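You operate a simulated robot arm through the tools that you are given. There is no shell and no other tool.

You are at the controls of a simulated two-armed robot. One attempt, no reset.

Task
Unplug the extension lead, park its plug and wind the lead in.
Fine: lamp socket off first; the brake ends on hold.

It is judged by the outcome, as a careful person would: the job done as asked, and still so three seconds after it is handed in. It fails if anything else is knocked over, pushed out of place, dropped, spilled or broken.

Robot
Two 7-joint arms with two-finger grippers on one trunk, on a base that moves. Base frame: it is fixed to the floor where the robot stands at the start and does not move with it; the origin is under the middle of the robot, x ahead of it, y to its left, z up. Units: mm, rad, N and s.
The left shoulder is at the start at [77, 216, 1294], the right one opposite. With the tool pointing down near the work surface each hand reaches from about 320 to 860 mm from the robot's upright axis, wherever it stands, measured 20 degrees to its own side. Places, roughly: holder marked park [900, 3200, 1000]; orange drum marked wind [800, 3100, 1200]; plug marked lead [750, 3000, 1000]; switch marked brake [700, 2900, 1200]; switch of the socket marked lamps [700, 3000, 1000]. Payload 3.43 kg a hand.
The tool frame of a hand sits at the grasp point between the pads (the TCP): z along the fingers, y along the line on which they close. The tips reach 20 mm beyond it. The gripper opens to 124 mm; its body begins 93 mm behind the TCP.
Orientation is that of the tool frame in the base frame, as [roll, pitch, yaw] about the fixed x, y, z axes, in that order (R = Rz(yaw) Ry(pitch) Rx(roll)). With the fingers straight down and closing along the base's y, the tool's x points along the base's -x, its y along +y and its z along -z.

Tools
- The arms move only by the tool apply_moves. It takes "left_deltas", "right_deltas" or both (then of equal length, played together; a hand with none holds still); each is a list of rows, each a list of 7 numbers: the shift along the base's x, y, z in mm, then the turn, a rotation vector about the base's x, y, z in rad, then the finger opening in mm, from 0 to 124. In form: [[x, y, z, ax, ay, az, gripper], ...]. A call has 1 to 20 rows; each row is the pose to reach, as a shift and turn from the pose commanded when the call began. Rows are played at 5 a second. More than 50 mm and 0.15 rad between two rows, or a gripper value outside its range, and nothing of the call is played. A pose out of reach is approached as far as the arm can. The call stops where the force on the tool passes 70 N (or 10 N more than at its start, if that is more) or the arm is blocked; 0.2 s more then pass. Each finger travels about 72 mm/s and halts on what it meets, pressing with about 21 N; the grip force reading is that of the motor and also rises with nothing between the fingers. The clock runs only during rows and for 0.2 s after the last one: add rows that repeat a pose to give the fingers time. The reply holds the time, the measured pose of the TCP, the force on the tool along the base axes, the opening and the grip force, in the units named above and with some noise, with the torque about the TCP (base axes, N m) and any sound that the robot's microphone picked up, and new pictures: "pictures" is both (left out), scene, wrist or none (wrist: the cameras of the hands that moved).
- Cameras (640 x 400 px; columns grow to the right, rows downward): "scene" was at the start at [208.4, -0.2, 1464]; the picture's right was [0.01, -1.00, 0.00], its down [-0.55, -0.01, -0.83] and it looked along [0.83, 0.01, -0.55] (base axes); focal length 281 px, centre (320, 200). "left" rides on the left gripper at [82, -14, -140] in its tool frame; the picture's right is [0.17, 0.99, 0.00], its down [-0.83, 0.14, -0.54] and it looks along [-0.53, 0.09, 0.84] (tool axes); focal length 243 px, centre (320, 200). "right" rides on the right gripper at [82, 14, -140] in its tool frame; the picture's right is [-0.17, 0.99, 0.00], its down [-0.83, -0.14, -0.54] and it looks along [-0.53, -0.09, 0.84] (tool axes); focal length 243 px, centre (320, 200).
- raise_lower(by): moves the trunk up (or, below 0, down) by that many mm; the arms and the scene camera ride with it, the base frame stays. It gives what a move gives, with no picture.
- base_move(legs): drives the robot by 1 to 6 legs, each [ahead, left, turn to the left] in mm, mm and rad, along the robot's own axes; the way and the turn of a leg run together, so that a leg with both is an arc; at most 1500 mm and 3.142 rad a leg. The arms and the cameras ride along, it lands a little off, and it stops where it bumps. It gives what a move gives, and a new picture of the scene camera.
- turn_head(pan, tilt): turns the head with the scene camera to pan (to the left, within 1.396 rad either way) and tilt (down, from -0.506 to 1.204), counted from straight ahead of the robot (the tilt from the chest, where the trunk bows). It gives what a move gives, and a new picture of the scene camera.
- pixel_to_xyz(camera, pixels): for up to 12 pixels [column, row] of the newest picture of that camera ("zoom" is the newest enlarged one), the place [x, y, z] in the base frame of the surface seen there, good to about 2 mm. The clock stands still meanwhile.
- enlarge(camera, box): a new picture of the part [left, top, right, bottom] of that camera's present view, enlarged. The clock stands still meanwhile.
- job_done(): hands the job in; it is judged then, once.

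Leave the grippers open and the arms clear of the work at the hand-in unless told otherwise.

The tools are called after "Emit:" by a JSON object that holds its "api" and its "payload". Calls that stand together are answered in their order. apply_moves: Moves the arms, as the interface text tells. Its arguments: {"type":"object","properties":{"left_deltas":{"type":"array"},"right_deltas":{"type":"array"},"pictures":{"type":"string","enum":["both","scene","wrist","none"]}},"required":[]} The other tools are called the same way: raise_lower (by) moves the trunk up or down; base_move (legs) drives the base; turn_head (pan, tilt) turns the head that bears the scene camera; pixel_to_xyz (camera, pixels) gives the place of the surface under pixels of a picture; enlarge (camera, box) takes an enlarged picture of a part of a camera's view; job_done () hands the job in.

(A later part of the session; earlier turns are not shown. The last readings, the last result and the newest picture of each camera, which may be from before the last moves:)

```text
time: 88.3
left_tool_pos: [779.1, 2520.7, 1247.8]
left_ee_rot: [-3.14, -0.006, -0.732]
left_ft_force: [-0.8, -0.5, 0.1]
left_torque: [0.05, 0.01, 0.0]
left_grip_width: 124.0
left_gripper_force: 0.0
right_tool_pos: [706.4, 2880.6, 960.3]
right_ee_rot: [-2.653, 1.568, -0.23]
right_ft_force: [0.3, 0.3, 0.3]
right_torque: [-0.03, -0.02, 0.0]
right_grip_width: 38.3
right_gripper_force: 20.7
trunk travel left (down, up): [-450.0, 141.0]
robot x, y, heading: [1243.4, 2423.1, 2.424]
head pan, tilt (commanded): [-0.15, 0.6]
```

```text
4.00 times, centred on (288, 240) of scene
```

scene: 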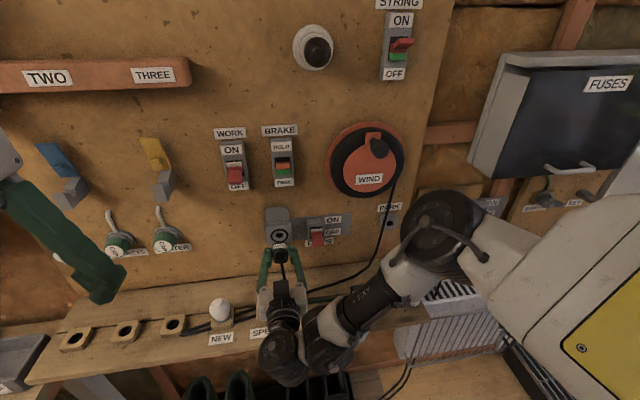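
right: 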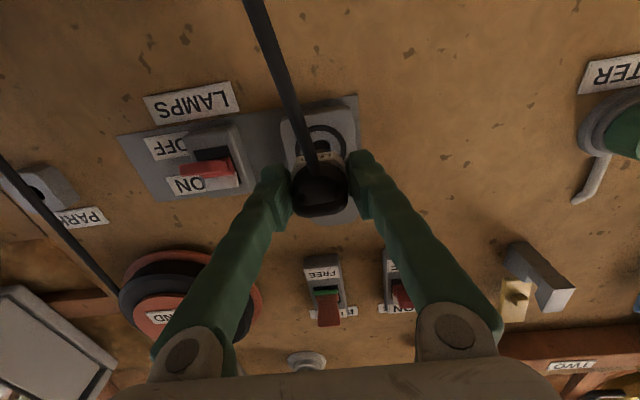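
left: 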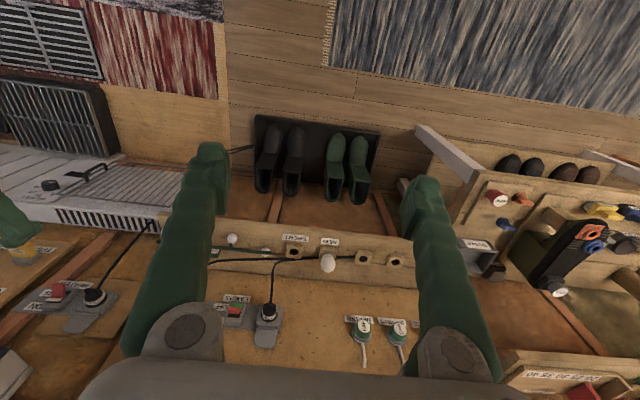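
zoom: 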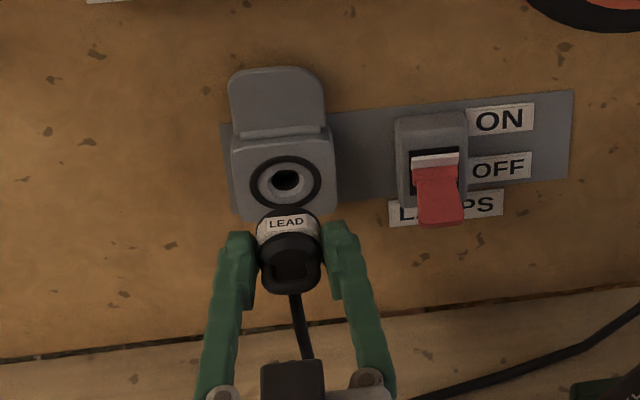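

The plug is out and held. Now I measure the socket hole and the PARK hole the same way, to get the exact offset between them.

Emit:
{"api": "enlarge", "payload": {"camera": "scene", "box": [260, 215, 300, 250]}}

Emit:
{"api": "pixel_to_xyz", "payload": {"camera": "zoom", "pixels": [[240, 225], [310, 180], [380, 225], [310, 260], [150, 150], [450, 150], [310, 90], [200, 320], [420, 320], [310, 150], [260, 225], [355, 225]]}}

Emit:
{"api": "enlarge", "payload": {"camera": "scene", "box": [370, 195, 415, 240]}}

```text
11.43 times, centred on (280, 232) of scene
```

zoom: 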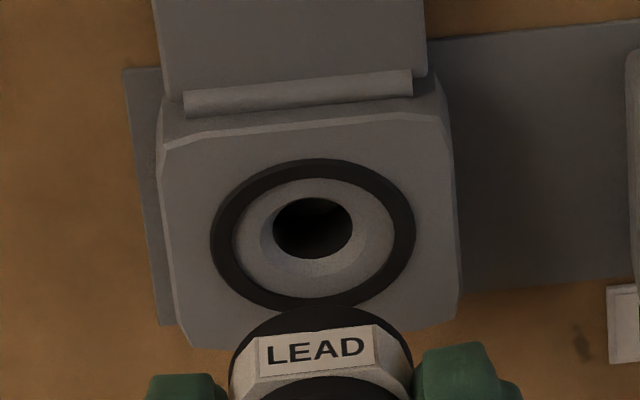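

```text
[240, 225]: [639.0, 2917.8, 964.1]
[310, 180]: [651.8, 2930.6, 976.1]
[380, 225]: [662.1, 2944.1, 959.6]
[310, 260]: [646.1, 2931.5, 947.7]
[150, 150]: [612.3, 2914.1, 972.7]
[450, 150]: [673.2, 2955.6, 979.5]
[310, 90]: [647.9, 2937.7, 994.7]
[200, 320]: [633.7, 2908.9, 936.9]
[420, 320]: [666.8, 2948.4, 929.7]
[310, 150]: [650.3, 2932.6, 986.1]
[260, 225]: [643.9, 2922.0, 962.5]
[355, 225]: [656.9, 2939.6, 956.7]
```

```text
8.89 times, centred on (392, 218) of scene
```

zoom: 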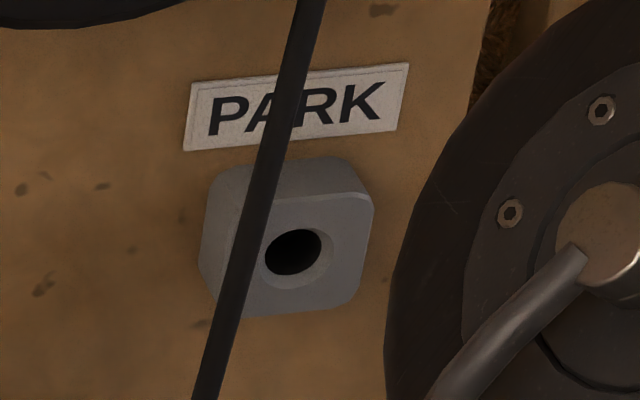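

Socket hole centre ≈ (t 2639.6, z 959, face n 22). Now the PARK hole at zoom (295,252).

Emit:
{"api": "pixel_to_xyz", "payload": {"camera": "zoom", "pixels": [[335, 250], [340, 250], [297, 215], [297, 300], [268, 278], [320, 222], [355, 215], [355, 285], [300, 195], [270, 120], [252, 220], [225, 320]]}}

Emit:
{"api": "enlarge", "payload": {"camera": "right", "box": [0, 140, 120, 240]}}

```text
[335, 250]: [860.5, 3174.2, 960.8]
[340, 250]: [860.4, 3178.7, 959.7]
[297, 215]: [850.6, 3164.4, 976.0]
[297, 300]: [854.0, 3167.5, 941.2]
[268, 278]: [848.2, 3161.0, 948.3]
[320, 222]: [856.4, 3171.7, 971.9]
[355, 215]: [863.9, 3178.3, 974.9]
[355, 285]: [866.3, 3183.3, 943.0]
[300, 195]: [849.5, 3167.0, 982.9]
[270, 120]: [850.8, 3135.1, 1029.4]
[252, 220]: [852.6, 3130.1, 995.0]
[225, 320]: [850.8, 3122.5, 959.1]
```

```text
4.00 times, centred on (60, 190) of right
```

zoom: 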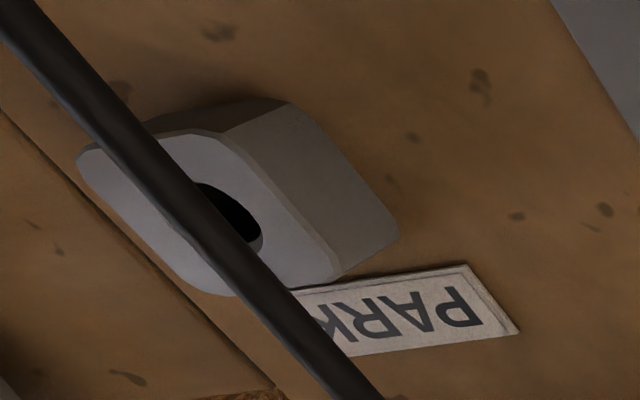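

PARK hole centre ≈ (t 2949, z 959.5, n 20): same height as the socket, 310 mm to the right. Before carrying the plug over I check the light bar's height on the shelf beneath and the cord hanging in front of the holder.

Emit:
{"api": "enlarge", "payload": {"camera": "scene", "box": [280, 200, 440, 310]}}

Emit:
{"api": "pixel_to_xyz", "payload": {"camera": "scene", "pixels": [[358, 287], [358, 293], [342, 309], [335, 297], [390, 215], [380, 255], [370, 262], [340, 285]]}}

```text
3.64 times, centred on (360, 255) of scene
```

zoom: 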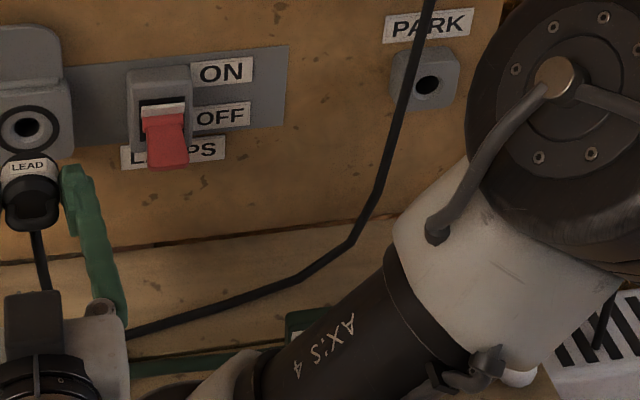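

```text
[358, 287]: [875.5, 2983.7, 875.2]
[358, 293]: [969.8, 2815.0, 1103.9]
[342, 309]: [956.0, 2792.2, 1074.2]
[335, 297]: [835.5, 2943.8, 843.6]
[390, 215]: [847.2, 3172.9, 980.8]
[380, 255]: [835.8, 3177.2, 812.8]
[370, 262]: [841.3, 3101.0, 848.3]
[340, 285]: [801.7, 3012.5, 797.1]
```

The light bar sits at n≈153, z≈844 with its sign up to z≈880 — close beneath where the hand will pass, so I want a better view of it. I take a left wrist picture.

Emit:
{"api": "apply_moves", "payload": {"left_deltas": [[0, 0, 0, 0, 0, 0, 124]], "pictures": "wrist"}}

```text
time: 88.7
left_tool_pos: [779.6, 2520.6, 1247.6]
left_ee_rot: [-3.142, -0.006, -0.731]
left_ft_force: [-0.5, -0.8, -0.2]
left_torque: [0.0, -0.04, -0.01]
left_grip_width: 123.9
left_gripper_force: 0.1
right_tool_pos: [707.1, 2881.8, 960.6]
right_ee_rot: [-2.722, 1.565, -0.294]
right_ft_force: [0.0, 0.7, -0.2]
right_torque: [0.0, -0.04, 0.04]
right_grip_width: 38.0
right_gripper_force: 21.1
trunk travel left (down, up): [-450.0, 141.0]
robot x, y, heading: [1246.4, 2425.1, 2.423]
head pan, tilt (commanded): [-0.15, 0.6]
```

left: 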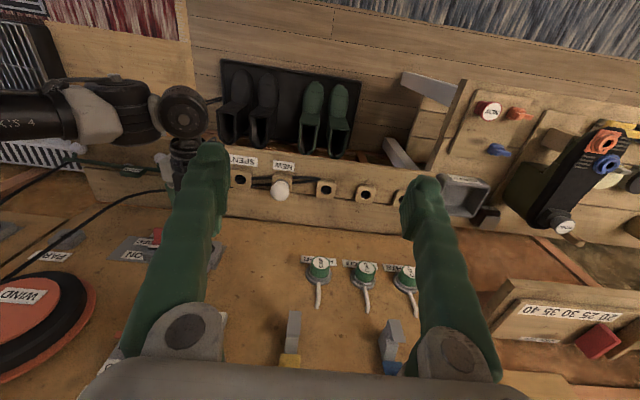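

The light bar is visible at left, around (70–155,150–172). I enlarge and measure it.

Emit:
{"api": "enlarge", "payload": {"camera": "left", "box": [0, 120, 200, 240]}}

Emit:
{"api": "pixel_to_xyz", "payload": {"camera": "left", "pixels": [[75, 150], [90, 161], [110, 165], [130, 168], [145, 170], [160, 158], [60, 160], [70, 145]]}}

```text
3.20 times, centred on (100, 180) of left
```

zoom: 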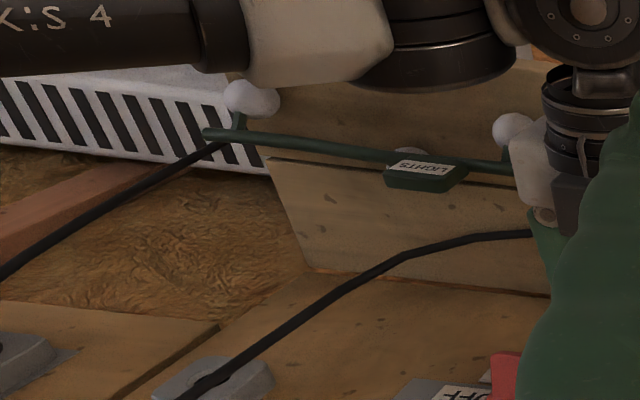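

```text
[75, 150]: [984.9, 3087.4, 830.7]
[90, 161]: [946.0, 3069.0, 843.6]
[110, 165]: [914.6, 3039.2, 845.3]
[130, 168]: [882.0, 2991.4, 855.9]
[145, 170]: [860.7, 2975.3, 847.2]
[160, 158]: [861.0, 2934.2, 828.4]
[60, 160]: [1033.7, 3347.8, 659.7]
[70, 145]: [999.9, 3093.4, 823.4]
```

Margins are about 10 mm beneath the camera box, acceptable. I back out to n≈130, raise slightly, carry the plug to the right in front of PARK and look.

Emit:
{"api": "apply_moves", "payload": {"right_deltas": [[13, -11.5, 10, 0, 0, 0, 10], [26.4, -23, 25, 0, 0, 0, 10], [49, 3, 25, 0, 0, 0, 10], [71.6, 29, 25, 0, 0, 0, 10], [94.2, 55, 25, 0, 0, 0, 10], [116.8, 81, 25, 0, 0, 0, 10], [139.4, 107, 25, 0, 0, 0, 10], [162, 133, 25, 0, 0, 0, 10], [184.6, 159, 25, 0, 0, 0, 10], [207.2, 185, 25, 0, 0, 0, 10], [229.8, 211.1, 25, 0, 0, 0, 10], [229.8, 211.1, 10, 0, 0, 0, 10], [229.8, 211.1, 0, 0, 0, 0, 10]], "pictures": "both"}}

Emit:
{"api": "enlarge", "payload": {"camera": "right", "box": [200, 60, 440, 210]}}

Emit:
{"api": "enlarge", "payload": {"camera": "scene", "box": [300, 170, 460, 290]}}

```text
time: 91.5
left_tool_pos: [778.0, 2519.8, 1246.4]
left_ee_rot: [-3.14, -0.005, -0.731]
left_ft_force: [0.0, 0.5, 0.0]
left_torque: [0.02, 0.01, -0.02]
left_grip_width: 124.0
left_gripper_force: 0.1
right_tool_pos: [906.9, 3015.5, 996.7]
right_ee_rot: [-2.375, 1.541, -0.007]
right_ft_force: [-0.2, -0.9, 1.1]
right_torque: [0.0, -0.02, 0.01]
right_grip_width: 9.9
right_gripper_force: 0.1
right hand out of reach, approached as far as the arm can: row 8, 9, 10, 11, 12, 13
trunk travel left (down, up): [-450.0, 141.0]
robot x, y, heading: [1248.2, 2427.5, 2.422]
head pan, tilt (commanded): [-0.15, 0.6]
```

scene: 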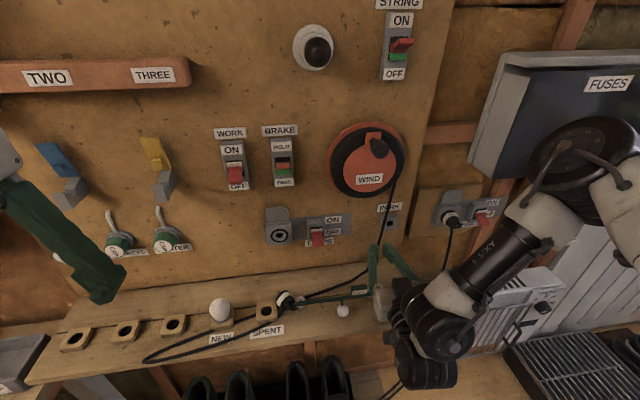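
right: 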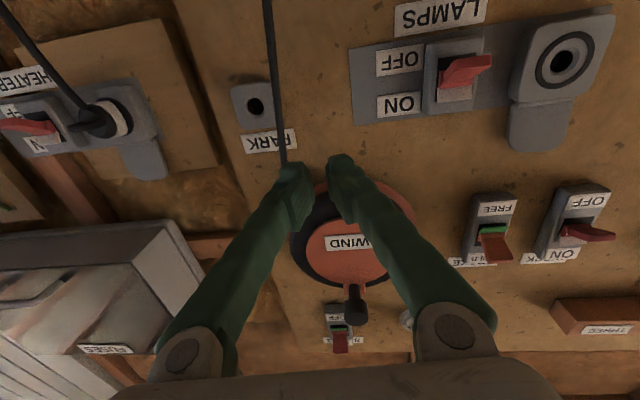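

```text
2.67 times, centred on (320, 135) of right
```

zoom: 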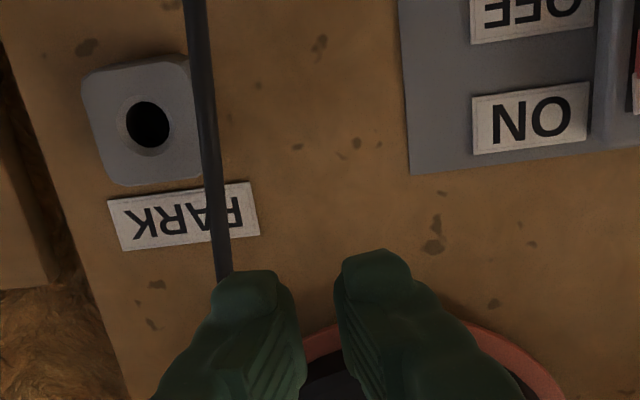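

```text
3.33 times, centred on (380, 230) of scene
```

zoom: 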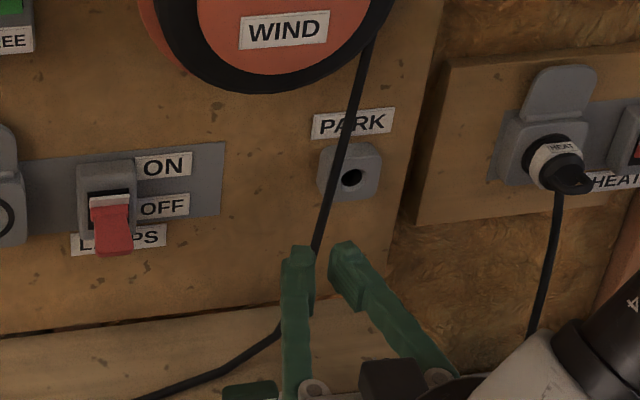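

The plug slipped from the grip: it now lies on the shelf near SPENT at (285,298). I look closely at the shelf before doing anything else.

Emit:
{"api": "enlarge", "payload": {"camera": "scene", "box": [130, 270, 390, 380]}}

Emit:
{"api": "enlarge", "payload": {"camera": "scene", "box": [235, 270, 345, 340]}}

```text
2.46 times, centred on (260, 325) of scene
```

zoom: 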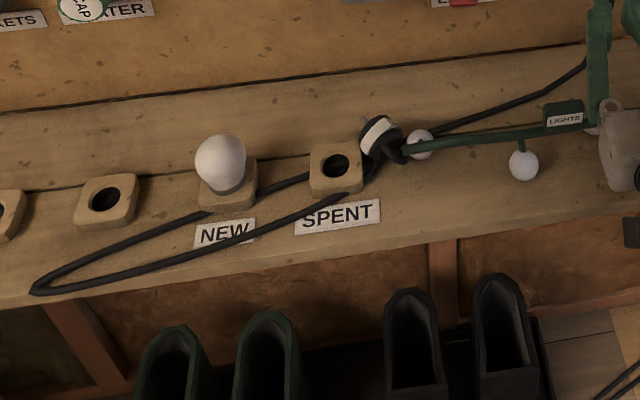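

```text
5.71 times, centred on (290, 305) of scene
```

zoom: 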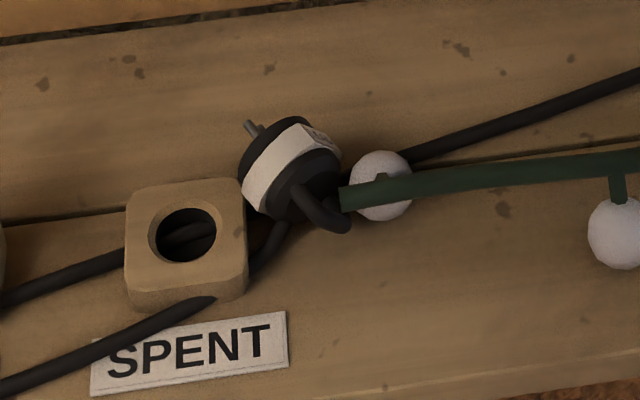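

The plug rests on the shelf between the SPENT block and the left end of the light bar, apparently without moving either. I measure plug, block and bar end.

Emit:
{"api": "pixel_to_xyz", "payload": {"camera": "zoom", "pixels": [[250, 128], [275, 175], [320, 140], [300, 185], [330, 215], [270, 205], [345, 200], [380, 190], [400, 180], [190, 190], [230, 195], [290, 225]]}}

Emit:
{"api": "turn_head", "payload": {"pan": -0.05, "tilt": 0.9}}

```text
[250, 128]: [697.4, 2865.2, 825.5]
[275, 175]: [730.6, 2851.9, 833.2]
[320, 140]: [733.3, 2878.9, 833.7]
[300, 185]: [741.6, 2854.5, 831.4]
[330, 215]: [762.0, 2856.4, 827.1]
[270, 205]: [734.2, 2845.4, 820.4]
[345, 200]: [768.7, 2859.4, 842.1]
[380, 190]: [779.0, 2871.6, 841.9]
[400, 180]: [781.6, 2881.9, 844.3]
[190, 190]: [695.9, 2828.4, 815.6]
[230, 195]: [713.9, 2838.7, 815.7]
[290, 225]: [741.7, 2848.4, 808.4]
```

```text
time: 92.3
left_tool_pos: [779.9, 2520.6, 1246.1]
left_ee_rot: [-3.14, -0.006, -0.733]
left_ft_force: [-0.9, -0.5, -0.2]
left_torque: [-0.02, 0.02, 0.01]
left_grip_width: 124.1
left_gripper_force: 0.0
right_tool_pos: [907.5, 3016.3, 997.1]
right_ee_rot: [-2.375, 1.543, -0.006]
right_ft_force: [0.5, 0.4, 0.9]
right_torque: [-0.01, -0.04, 0.0]
right_grip_width: 9.8
right_gripper_force: 0.0
trunk travel left (down, up): [-450.0, 141.0]
robot x, y, heading: [1246.7, 2423.2, 2.424]
head pan, tilt (commanded): [-0.051, 0.901]
```

scene: 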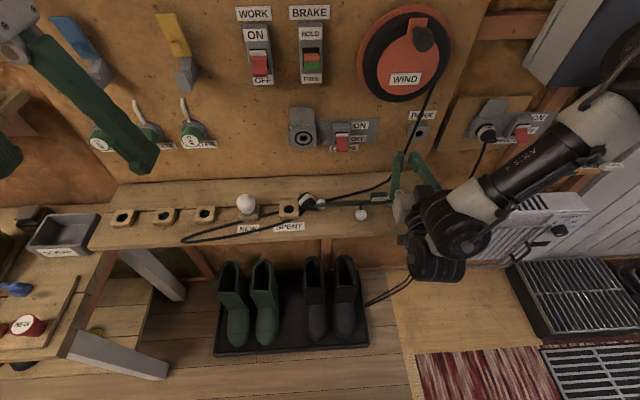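

The plug fell straight down from where I began the sideways carry (t≈2640, n≈130). I look at its shape more closely to choose a better grip.

Emit:
{"api": "enlarge", "payload": {"camera": "scene", "box": [280, 180, 344, 220]}}

Emit:
{"api": "enlarge", "payload": {"camera": "scene", "box": [170, 150, 450, 290]}}

```text
10.00 times, centred on (312, 200) of scene
```

zoom: 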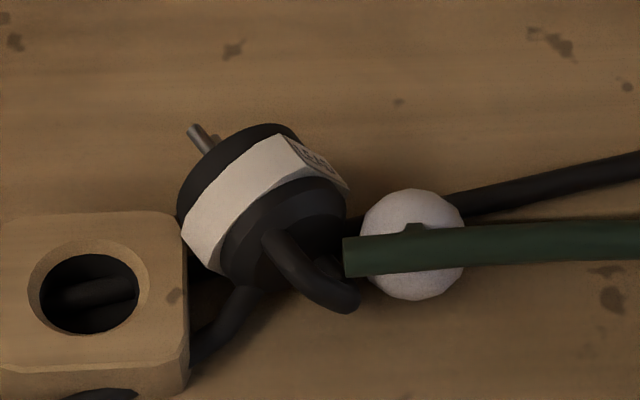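

```text
2.29 times, centred on (310, 220) of scene
```

zoom: 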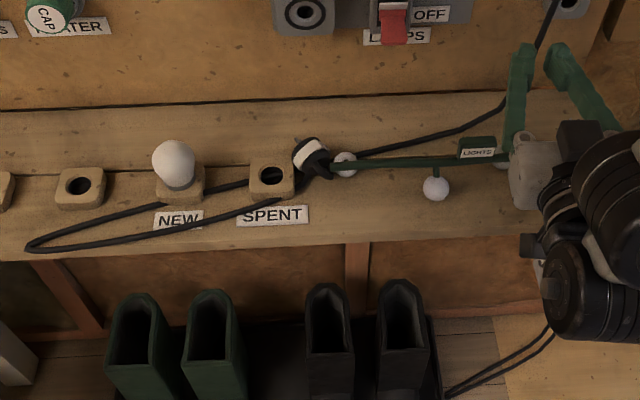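

The plug has two small pins, a flange and white band at the rear, and a narrower front dome: my grip only caught the dome with the fingertips. I'll pick it up from above across flange and band. First I back the right hand away from the wall.

Emit:
{"api": "apply_moves", "payload": {"right_deltas": [[20, -18, 15, 0, 0, 0, 10], [45, -39, 30, 0, 0, 0, 40], [70, -60, 45, 0, 0, 0, 70], [90.6, -78.7, 60, 0, 0, 0, 80], [90.6, -78.7, 60, 0, 0, 0, 80]], "pictures": "none"}}

```text
time: 93.5
left_tool_pos: [779.7, 2521.6, 1247.3]
left_ee_rot: [3.141, -0.005, -0.731]
left_ft_force: [0.4, 0.2, 0.1]
left_torque: [-0.01, 0.01, -0.01]
left_grip_width: 123.9
left_gripper_force: 0.0
right_tool_pos: [968.5, 2976.6, 1060.4]
right_ee_rot: [-2.479, 1.538, -0.107]
right_ft_force: [0.2, 1.1, 0.4]
right_torque: [0.01, -0.04, -0.01]
right_grip_width: 79.7
right_gripper_force: 0.1
right hand out of reach, approached as far as the arm can: row 3, 4, 5
trunk travel left (down, up): [-450.0, 141.0]
robot x, y, heading: [1243.0, 2422.8, 2.424]
head pan, tilt (commanded): [-0.051, 0.901]
```

The tool is clear. I re-zoom on the plug for precise positions.

Emit:
{"api": "enlarge", "payload": {"camera": "scene", "box": [280, 180, 344, 220]}}

Emit:
{"api": "pixel_to_xyz", "payload": {"camera": "zoom", "pixels": [[192, 128], [205, 145], [235, 150], [260, 135], [200, 175], [250, 180], [300, 155], [210, 230], [325, 175], [275, 215], [280, 255], [345, 300]]}}

```text
10.00 times, centred on (312, 200) of scene
```

zoom: 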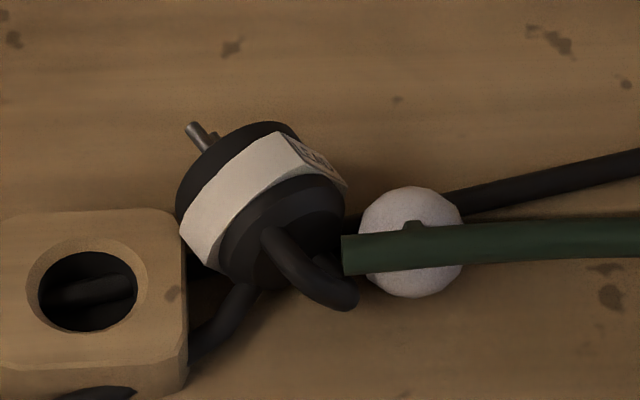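

```text
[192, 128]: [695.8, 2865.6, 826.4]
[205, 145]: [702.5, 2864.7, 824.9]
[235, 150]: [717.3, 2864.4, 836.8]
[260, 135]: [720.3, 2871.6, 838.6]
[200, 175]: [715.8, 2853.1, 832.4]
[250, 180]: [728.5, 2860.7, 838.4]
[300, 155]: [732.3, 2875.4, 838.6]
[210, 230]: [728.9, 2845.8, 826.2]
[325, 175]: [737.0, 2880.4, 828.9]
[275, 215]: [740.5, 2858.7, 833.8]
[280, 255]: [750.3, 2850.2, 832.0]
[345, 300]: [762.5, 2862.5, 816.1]
```

Plug band centre is at about [733,2863,820], its axis turned ~0.5 rad from the board normal, pins toward the wall-left. I'll grip it from above-front with the tool 60° down and turned to match. I move the hand left above it (z≈1000) while reorienting.

Emit:
{"api": "apply_moves", "payload": {"right_deltas": [[-17, -13, -5, -0.0487, -0.0939, 0.0476, 75], [-34, -26, -10, -0.0974, -0.1878, 0.0952, 75], [-50, -38, -15, -0.1461, -0.2817, 0.1428, 75], [-67, -50, -20, -0.1948, -0.3756, 0.1904, 75], [-84, -63, -25, -0.2435, -0.4695, 0.238, 75], [-101, -76, -30, -0.2922, -0.5634, 0.2856, 75], [-118, -88, -35, -0.3409, -0.6573, 0.3332, 75], [-134, -101, -40, -0.3896, -0.7512, 0.3808, 75], [-151, -113, -50, -0.4383, -0.8451, 0.4284, 75], [-168, -126, -60, -0.487, -0.939, 0.476, 75], [-168, -126, -60, -0.487, -0.939, 0.476, 75]], "pictures": "both"}}

```text
time: 95.9
left_tool_pos: [780.1, 2520.0, 1247.0]
left_ee_rot: [3.141, -0.005, -0.731]
left_ft_force: [0.3, 0.3, 1.1]
left_torque: [-0.03, 0.03, -0.01]
left_grip_width: 124.0
left_gripper_force: 0.0
right_tool_pos: [800.5, 2847.8, 997.2]
right_ee_rot: [-3.101, 0.501, -0.192]
right_ft_force: [0.0, -0.2, 0.2]
right_torque: [0.0, -0.02, 0.0]
right_grip_width: 75.1
right_gripper_force: 0.1
right hand out of reach, approached as far as the arm can: row 5
trunk travel left (down, up): [-450.0, 141.0]
robot x, y, heading: [1244.3, 2420.4, 2.428]
head pan, tilt (commanded): [-0.051, 0.901]
```

scene: 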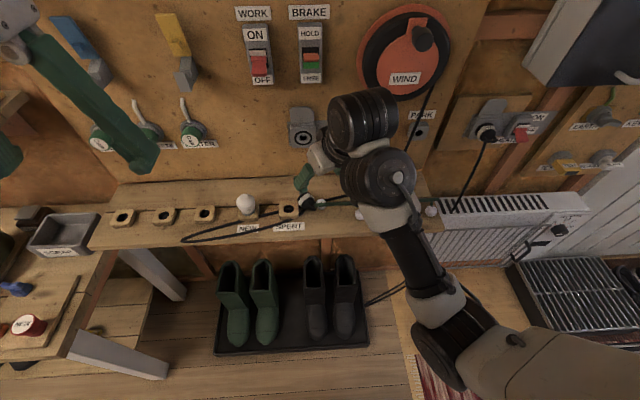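
right: 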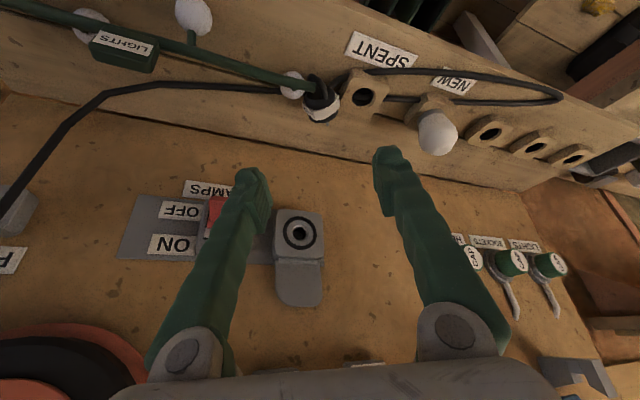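

The hand is at the expected place with the plug in view at (320,105) in the wrist image, between the finger lines. I descend to ~70 mm before the grasp and check.

Emit:
{"api": "apply_moves", "payload": {"right_deltas": [[-7, 1.4, -23, 0, 0, 0, 75], [-14, 2.8, -46, 0, 0, 0, 75], [-21, 4.2, -69, 0, 0, 0, 75], [-28, 5.6, -92, 0, 0, 0, 75], [-34.6, 7, -114, 0, 0, 0, 75], [-34.6, 7, -114, 0, 0, 0, 75]], "pictures": "both"}}

Emit:
{"api": "enlarge", "payload": {"camera": "right", "box": [200, 40, 440, 190]}}

Emit:
{"api": "enlarge", "payload": {"camera": "scene", "box": [270, 150, 370, 230]}}

```text
time: 97.3
left_tool_pos: [778.9, 2519.0, 1247.1]
left_ee_rot: [-3.14, -0.006, -0.732]
left_ft_force: [0.7, 0.1, 0.9]
left_torque: [-0.01, -0.01, 0.0]
left_grip_width: 124.1
left_gripper_force: 0.1
right_tool_pos: [765.0, 2854.3, 882.5]
right_ee_rot: [-3.1, 0.503, -0.195]
right_ft_force: [-0.4, 0.0, -0.4]
right_torque: [0.01, 0.01, -0.02]
right_grip_width: 75.0
right_gripper_force: 0.0
trunk travel left (down, up): [-450.0, 141.0]
robot x, y, heading: [1246.9, 2422.0, 2.427]
head pan, tilt (commanded): [-0.051, 0.901]
```

scene: 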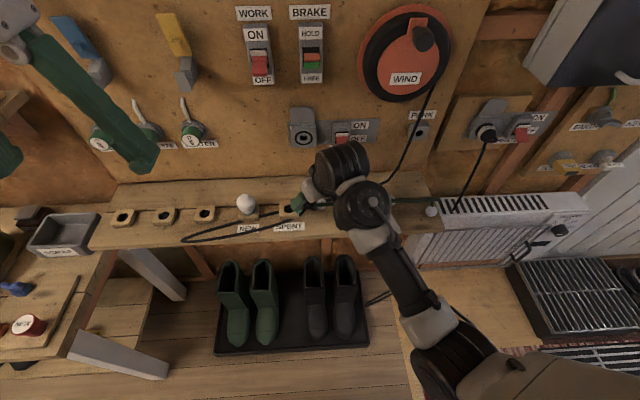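
right: 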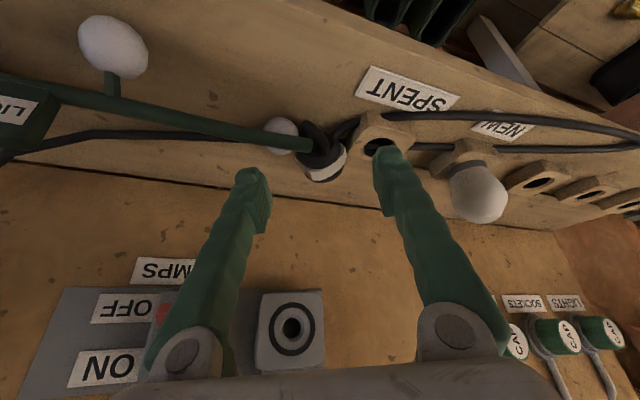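

```text
2.67 times, centred on (320, 115) of right
```

zoom: 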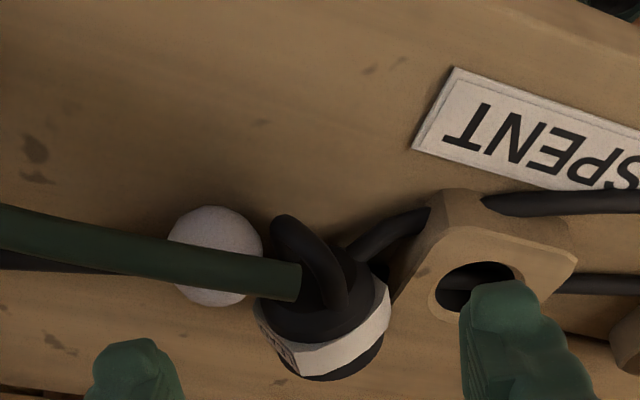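

```text
5.00 times, centred on (320, 190) of scene
```

zoom: 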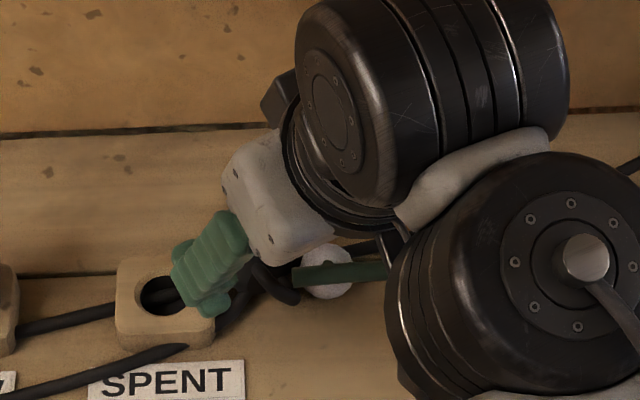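

The left finger would come down beside the SPENT block, so I measure the block's corners and the bar end before going lower.

Emit:
{"api": "pixel_to_xyz", "payload": {"camera": "zoom", "pixels": [[122, 265], [118, 312], [212, 318], [205, 312], [200, 340], [130, 342], [175, 262], [298, 275], [330, 262], [325, 292], [290, 296], [250, 330]]}}

Emit:
{"api": "pixel_to_xyz", "payload": {"camera": "right", "pixels": [[372, 120], [412, 135], [362, 150], [385, 165], [400, 160], [360, 130], [300, 145], [312, 140], [330, 175], [345, 158], [318, 178], [336, 130]]}}

```text
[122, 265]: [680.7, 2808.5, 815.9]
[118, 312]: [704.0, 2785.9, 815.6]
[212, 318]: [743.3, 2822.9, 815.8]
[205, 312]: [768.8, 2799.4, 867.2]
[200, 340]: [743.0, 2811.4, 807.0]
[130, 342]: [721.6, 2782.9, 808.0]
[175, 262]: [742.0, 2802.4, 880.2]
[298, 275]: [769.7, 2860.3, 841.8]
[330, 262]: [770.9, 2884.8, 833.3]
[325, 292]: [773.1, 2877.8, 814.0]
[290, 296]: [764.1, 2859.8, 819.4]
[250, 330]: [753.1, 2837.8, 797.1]
```

```text
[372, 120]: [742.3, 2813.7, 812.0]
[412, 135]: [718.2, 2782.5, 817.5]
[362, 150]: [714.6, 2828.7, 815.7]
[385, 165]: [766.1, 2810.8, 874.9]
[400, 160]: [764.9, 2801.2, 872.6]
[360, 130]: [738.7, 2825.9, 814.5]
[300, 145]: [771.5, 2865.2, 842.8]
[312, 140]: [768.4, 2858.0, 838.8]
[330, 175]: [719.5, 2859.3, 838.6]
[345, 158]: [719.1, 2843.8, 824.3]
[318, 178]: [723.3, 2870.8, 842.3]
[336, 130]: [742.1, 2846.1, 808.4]
```

The block's right edge (t≈2619, top z 816) is too close to the plug for a finger to fit. I'll first nudge the plug toward the wall into free space: close the fingers, stay above the block (tips ≥ 819) and push gently at the plug's left front. First I set up in front of it.

Emit:
{"api": "apply_moves", "payload": {"right_deltas": [[2, -20, 15, 0, 0, -0.14, 45], [4, -40, 15, 0, 0, -0.28, 15], [4.9, -50.7, 15, 0, 0, -0.42, 0], [4.9, -50.7, 15, 0, 0, -0.42, 0], [4.9, -50.7, 15, 0, 0, -0.42, 0], [4.9, -50.7, -5, 0, 0, -0.42, 0], [4.9, -50.7, -25, 0, 0, -0.42, 0], [4.9, -50.7, -39.5, 0, 0, -0.42, 0], [4.9, -50.7, -39.5, 0, 0, -0.42, 0]], "pictures": "both"}}

Emit:
{"api": "enlarge", "payload": {"camera": "right", "box": [200, 40, 440, 190]}}

Emit:
{"api": "enlarge", "payload": {"camera": "scene", "box": [270, 150, 370, 230]}}

```text
time: 99.3
left_tool_pos: [778.9, 2520.1, 1247.7]
left_ee_rot: [-3.139, -0.005, -0.733]
left_ft_force: [-0.3, 0.3, 0.1]
left_torque: [0.0, -0.01, -0.03]
left_grip_width: 124.0
left_gripper_force: 0.1
right_tool_pos: [770.0, 2805.3, 843.9]
right_ee_rot: [-3.098, 0.503, -0.614]
right_ft_force: [-1.0, 0.0, 0.8]
right_torque: [0.01, 0.02, 0.0]
right_grip_width: 0.0
right_gripper_force: 21.1
trunk travel left (down, up): [-450.0, 141.0]
robot x, y, heading: [1243.2, 2421.9, 2.422]
head pan, tilt (commanded): [-0.051, 0.901]
```

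scene: 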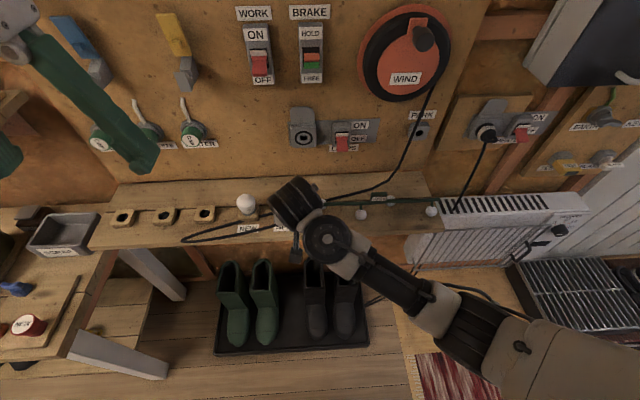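
right: 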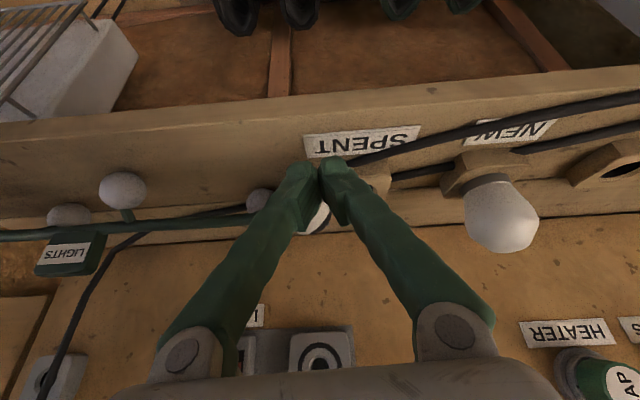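

```text
2.67 times, centred on (320, 115) of right
```

zoom: 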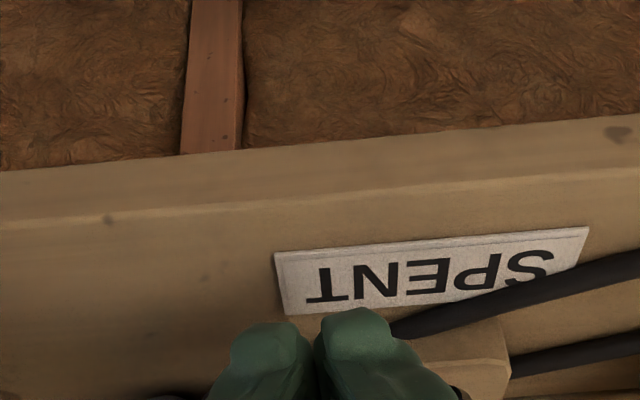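

```text
5.00 times, centred on (320, 190) of scene
```

zoom: 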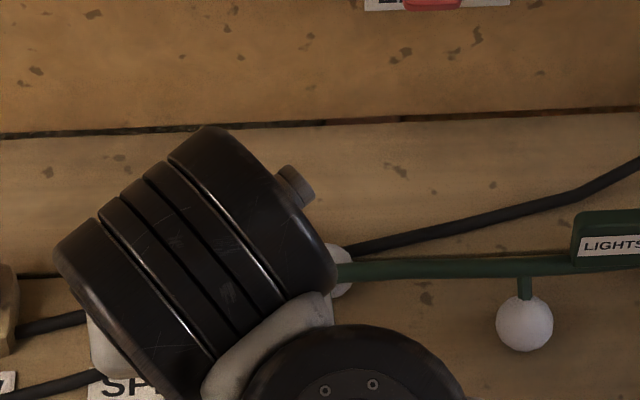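

I'm in front at n≈194, t≈2623, z≈844. Now I push slowly toward the wall, watching force.

Emit:
{"api": "apply_moves", "payload": {"right_deltas": [[-7.5, 6.6, 0, 0, 0, 0, 0], [-15, 13.1, 0, 0, 0, 0, 0], [-20.4, 17.7, 0, 0, 0, 0, 0], [-25.7, 22.3, 0, 0, 0, 0, 0], [-31, 26.9, 0, 0, 0, 0, 0], [-36.2, 31.5, 0, 0, 0, 0, 0], [-41.5, 36.1, 0, 0, 0, 0, 0], [-46.8, 40.7, 0, 0, 0, 0, 0]], "pictures": "both"}}

```text
time: 101.1
left_tool_pos: [779.0, 2520.7, 1247.7]
left_ee_rot: [-3.14, -0.006, -0.731]
left_ft_force: [0.7, 0.1, 0.5]
left_torque: [-0.01, -0.03, 0.0]
left_grip_width: 124.1
left_gripper_force: 0.0
right_tool_pos: [722.4, 2844.6, 845.3]
right_ee_rot: [-3.101, 0.504, -0.612]
right_ft_force: [2.5, -1.6, 3.5]
right_torque: [0.01, -0.01, -0.04]
right_grip_width: 0.1
right_gripper_force: 20.9
trunk travel left (down, up): [-450.0, 141.0]
robot x, y, heading: [1251.2, 2422.8, 2.425]
head pan, tilt (commanded): [-0.051, 0.901]
```

scene: 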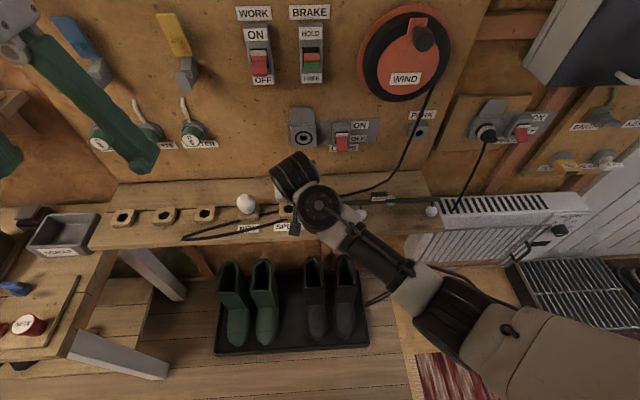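
right: 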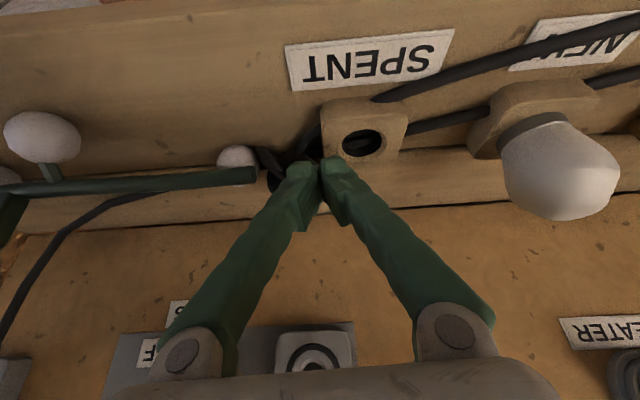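

Contact with light force (≈3 N). I continue pushing another ~28 mm, then back out and look.

Emit:
{"api": "apply_moves", "payload": {"right_deltas": [[-5.3, 4.6, 0, 0, 0, 0, 0], [-10.6, 9.2, 0, 0, 0, 0, 0], [-15.9, 13.8, 0, 0, 0, 0, 0], [-21.2, 18.4, 0, 0, 0, 0, 0], [-26.4, 23, 0, 0, 0, 0, 0], [-26.4, 23, 0, 0, 0, 0, 0], [-11, 10, 0, 0, 0, 0, 0], [10, -8, 20, 0, 0, 0, 0], [30, -26, 45, 0, 0, 0, 0], [50, -43, 70, 0, 0, 0, 0], [70, -60, 90, 0, 0, 0, 0], [90, -78, 100, 0, 0, 0, 0]], "pictures": "both"}}

Emit:
{"api": "enlarge", "payload": {"camera": "right", "box": [200, 60, 440, 210]}}

Emit:
{"api": "enlarge", "payload": {"camera": "scene", "box": [270, 150, 370, 230]}}

```text
time: 103.7
left_tool_pos: [780.6, 2521.0, 1247.5]
left_ee_rot: [-3.138, -0.004, -0.733]
left_ft_force: [0.0, 0.4, 0.3]
left_torque: [0.03, 0.05, 0.01]
left_grip_width: 123.9
left_gripper_force: 0.0
right_tool_pos: [812.5, 2764.7, 944.1]
right_ee_rot: [-3.1, 0.504, -0.615]
right_ft_force: [-0.3, -0.2, 0.4]
right_torque: [-0.01, 0.01, 0.0]
right_grip_width: 0.1
right_gripper_force: 20.9
trunk travel left (down, up): [-450.0, 141.0]
robot x, y, heading: [1246.6, 2423.4, 2.423]
head pan, tilt (commanded): [-0.051, 0.901]
```

scene: 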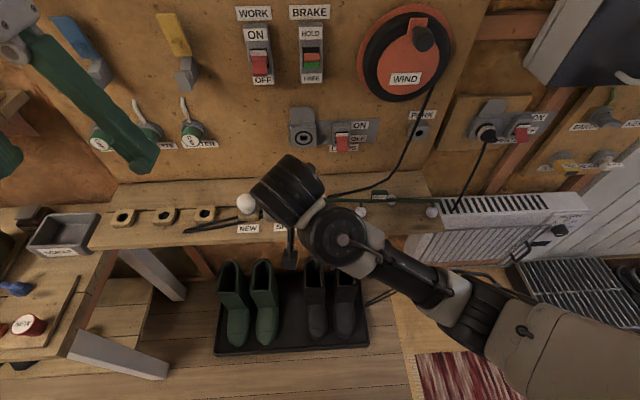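
right: 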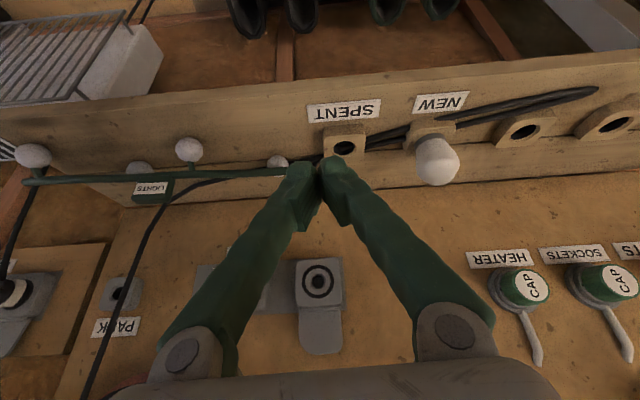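

```text
2.67 times, centred on (320, 135) of right
```

zoom: 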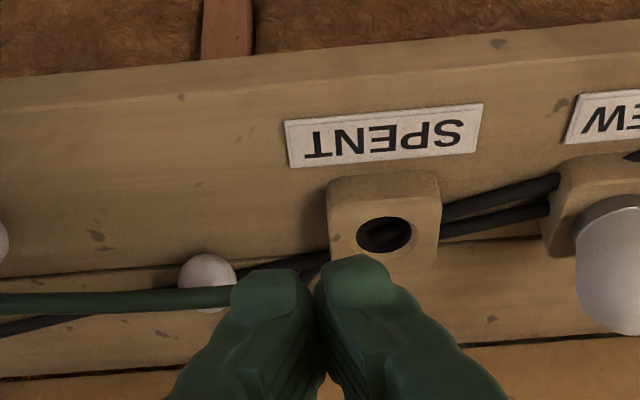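

```text
5.00 times, centred on (320, 190) of scene
```

zoom: 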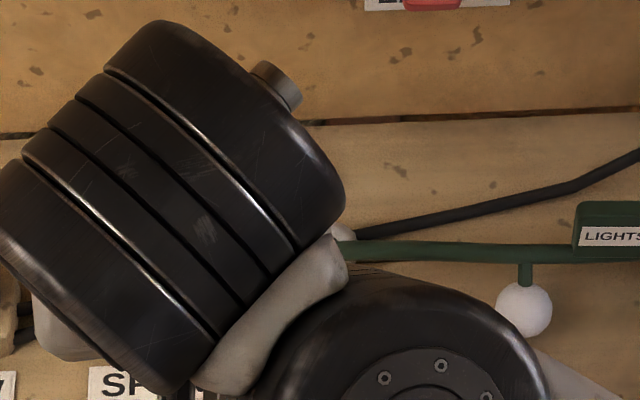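

My wrist hides the plug. I move the hand to the right and up to look.

Emit:
{"api": "apply_moves", "payload": {"right_deltas": [[25, 5, 20, 0, 0, 0, 0], [50, 20, 40, 0, 0, 0, 20], [75, 45, 60, 0, 0, 0, 40], [100, 70, 80, 0, 0, 0, 60], [125, 95, 90, 0, 0, 0, 75], [145, 115, 90, 0, 0, 0, 75]], "pictures": "both"}}

Emit:
{"api": "enlarge", "payload": {"camera": "scene", "box": [250, 150, 378, 230]}}

```text
time: 105.1
left_tool_pos: [782.0, 2520.5, 1247.4]
left_ee_rot: [-3.141, -0.004, -0.731]
left_ft_force: [-0.2, 0.6, 0.1]
left_torque: [-0.01, 0.08, -0.02]
left_grip_width: 124.0
left_gripper_force: 0.0
right_tool_pos: [965.4, 2870.8, 960.7]
right_ee_rot: [-3.101, 0.505, -0.615]
right_ft_force: [1.1, 0.8, 0.9]
right_torque: [-0.05, 0.05, 0.05]
right_grip_width: 74.8
right_gripper_force: 0.0
right hand out of reach, approached as far as the arm can: row 2, 3, 4, 5, 6
trunk travel left (down, up): [-450.0, 141.0]
robot x, y, heading: [1243.4, 2424.7, 2.426]
head pan, tilt (commanded): [-0.051, 0.901]
```

scene: 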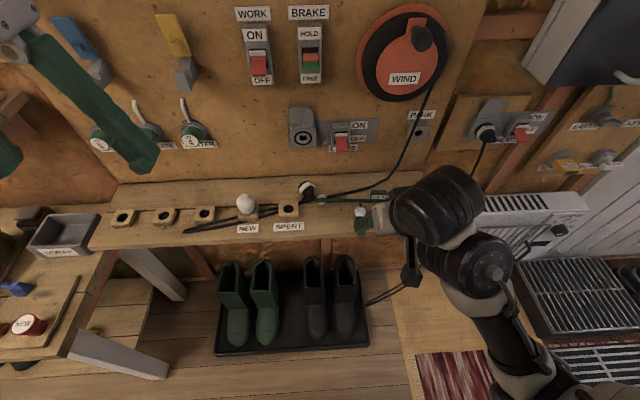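
right: 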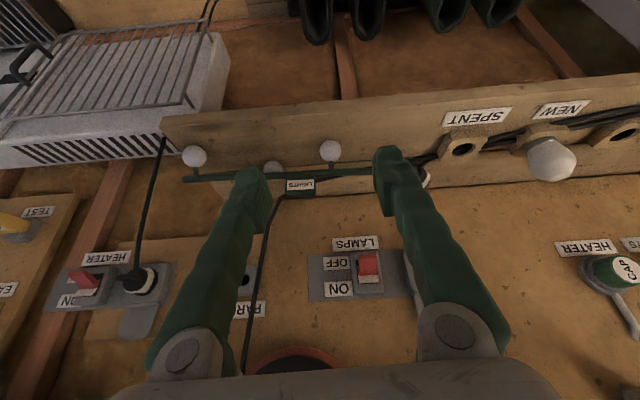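

```text
5.00 times, centred on (314, 190) of scene
```

zoom: 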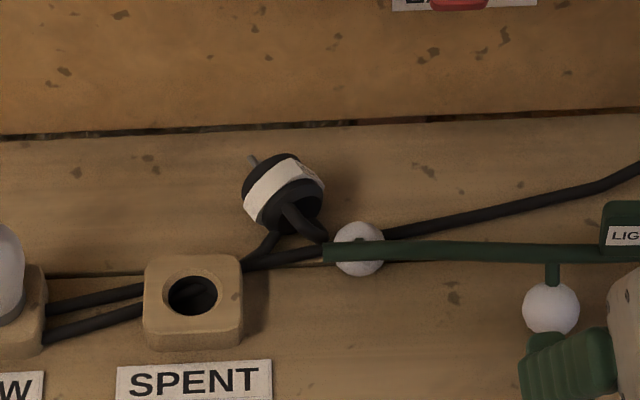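

The plug moved toward the wall, now clear of block and bar: pins at zoom (252,160), band around (285,190). I measure it.

Emit:
{"api": "enlarge", "payload": {"camera": "scene", "box": [284, 172, 332, 202]}}

Emit:
{"api": "pixel_to_xyz", "payload": {"camera": "zoom", "pixels": [[168, 118], [185, 140], [230, 125], [270, 105], [165, 190], [230, 180], [290, 145], [180, 245], [350, 190], [280, 200], [280, 240], [345, 290]]}}

```text
13.33 times, centred on (308, 187) of scene
```

zoom: 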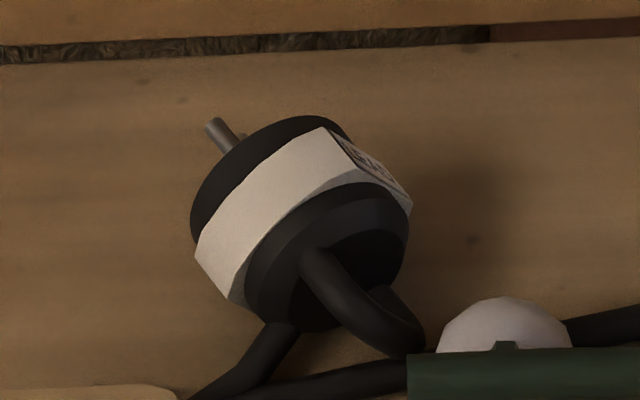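

```text
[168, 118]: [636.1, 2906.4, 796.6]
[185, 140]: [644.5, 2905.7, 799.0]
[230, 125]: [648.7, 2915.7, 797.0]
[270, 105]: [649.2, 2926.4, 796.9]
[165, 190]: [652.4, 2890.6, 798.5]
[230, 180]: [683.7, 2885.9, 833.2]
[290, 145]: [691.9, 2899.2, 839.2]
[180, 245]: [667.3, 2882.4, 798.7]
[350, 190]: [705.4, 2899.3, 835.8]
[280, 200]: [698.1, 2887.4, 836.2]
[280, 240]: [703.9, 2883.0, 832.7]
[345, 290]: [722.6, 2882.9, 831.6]
```

Emit:
{"api": "pixel_to_xyz", "payload": {"camera": "zoom", "pixels": [[215, 128], [232, 148], [260, 138], [320, 122], [205, 215], [220, 270], [240, 200], [320, 145], [400, 205], [330, 220], [310, 260], [405, 340]]}}

```text
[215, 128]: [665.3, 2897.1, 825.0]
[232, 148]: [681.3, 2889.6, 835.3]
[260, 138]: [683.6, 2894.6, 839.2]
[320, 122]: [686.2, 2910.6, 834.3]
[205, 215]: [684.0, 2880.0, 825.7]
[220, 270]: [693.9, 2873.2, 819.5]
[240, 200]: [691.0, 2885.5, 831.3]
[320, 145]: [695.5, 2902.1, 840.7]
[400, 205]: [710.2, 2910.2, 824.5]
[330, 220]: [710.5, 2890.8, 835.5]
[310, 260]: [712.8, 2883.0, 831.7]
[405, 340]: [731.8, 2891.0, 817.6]
```

The plug is now free: band centre ≈ (n 80, t 2641, z 820), axis ~0.43 rad off the normal. I bring the hand back over it with the earlier yaw, opening 60 mm, to ~100 mm before the grasp.

Emit:
{"api": "apply_moves", "payload": {"right_deltas": [[-33, -2, 10, 0, 0, 0.1, 75], [-66, -4, 20, 0, 0, 0.2, 70], [-99, -6, 20, 0, 0, 0.3, 60], [-132, -8, 20, 0, 0, 0.4, 60], [-165, -11, 20, 0, 0, 0.41, 60], [-190, -2, 0, 0, 0, 0.41, 60], [-207, 5, -25, 0, 0, 0.41, 60], [-222.6, 10.7, -51, 0, 0, 0.41, 60], [-222.6, 10.7, -51, 0, 0, 0.41, 60]], "pictures": "both"}}

Emit:
{"api": "enlarge", "payload": {"camera": "right", "box": [200, 40, 440, 190]}}

Emit:
{"api": "enlarge", "payload": {"camera": "scene", "box": [250, 150, 378, 230]}}

```text
time: 107.1
left_tool_pos: [777.6, 2520.9, 1247.4]
left_ee_rot: [3.141, -0.006, -0.731]
left_ft_force: [-0.1, -1.4, -0.8]
left_torque: [0.0, 0.01, 0.01]
left_grip_width: 123.9
left_gripper_force: 0.0
right_tool_pos: [743.0, 2882.8, 905.5]
right_ee_rot: [-3.1, 0.5, -0.202]
right_ft_force: [0.1, 0.3, -0.3]
right_torque: [-0.02, -0.04, -0.02]
right_grip_width: 60.1
right_gripper_force: 0.1
trunk travel left (down, up): [-450.0, 141.0]
robot x, y, heading: [1247.8, 2424.6, 2.428]
head pan, tilt (commanded): [-0.051, 0.901]
```

scene: 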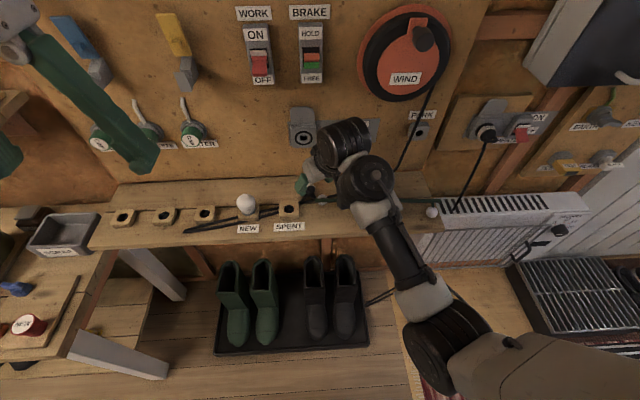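
right: 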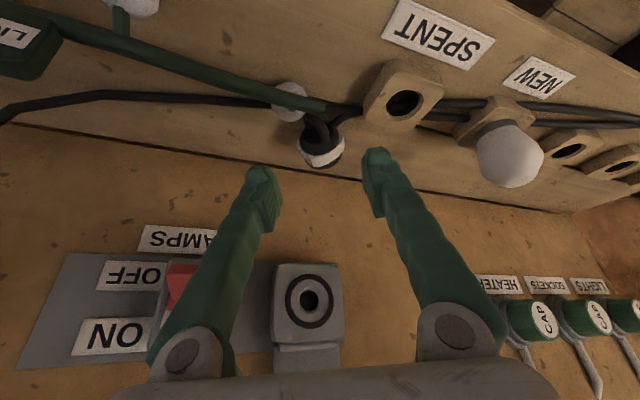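

```text
2.67 times, centred on (320, 115) of right
```

zoom: 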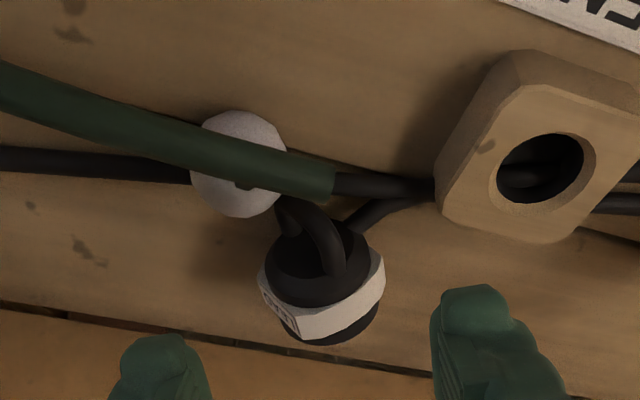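

```text
5.00 times, centred on (314, 190) of scene
```

zoom: 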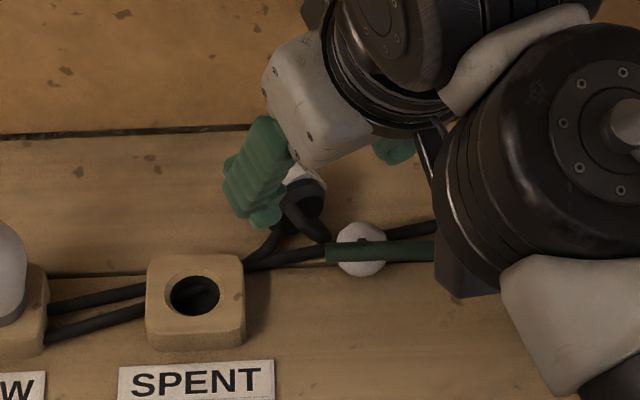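

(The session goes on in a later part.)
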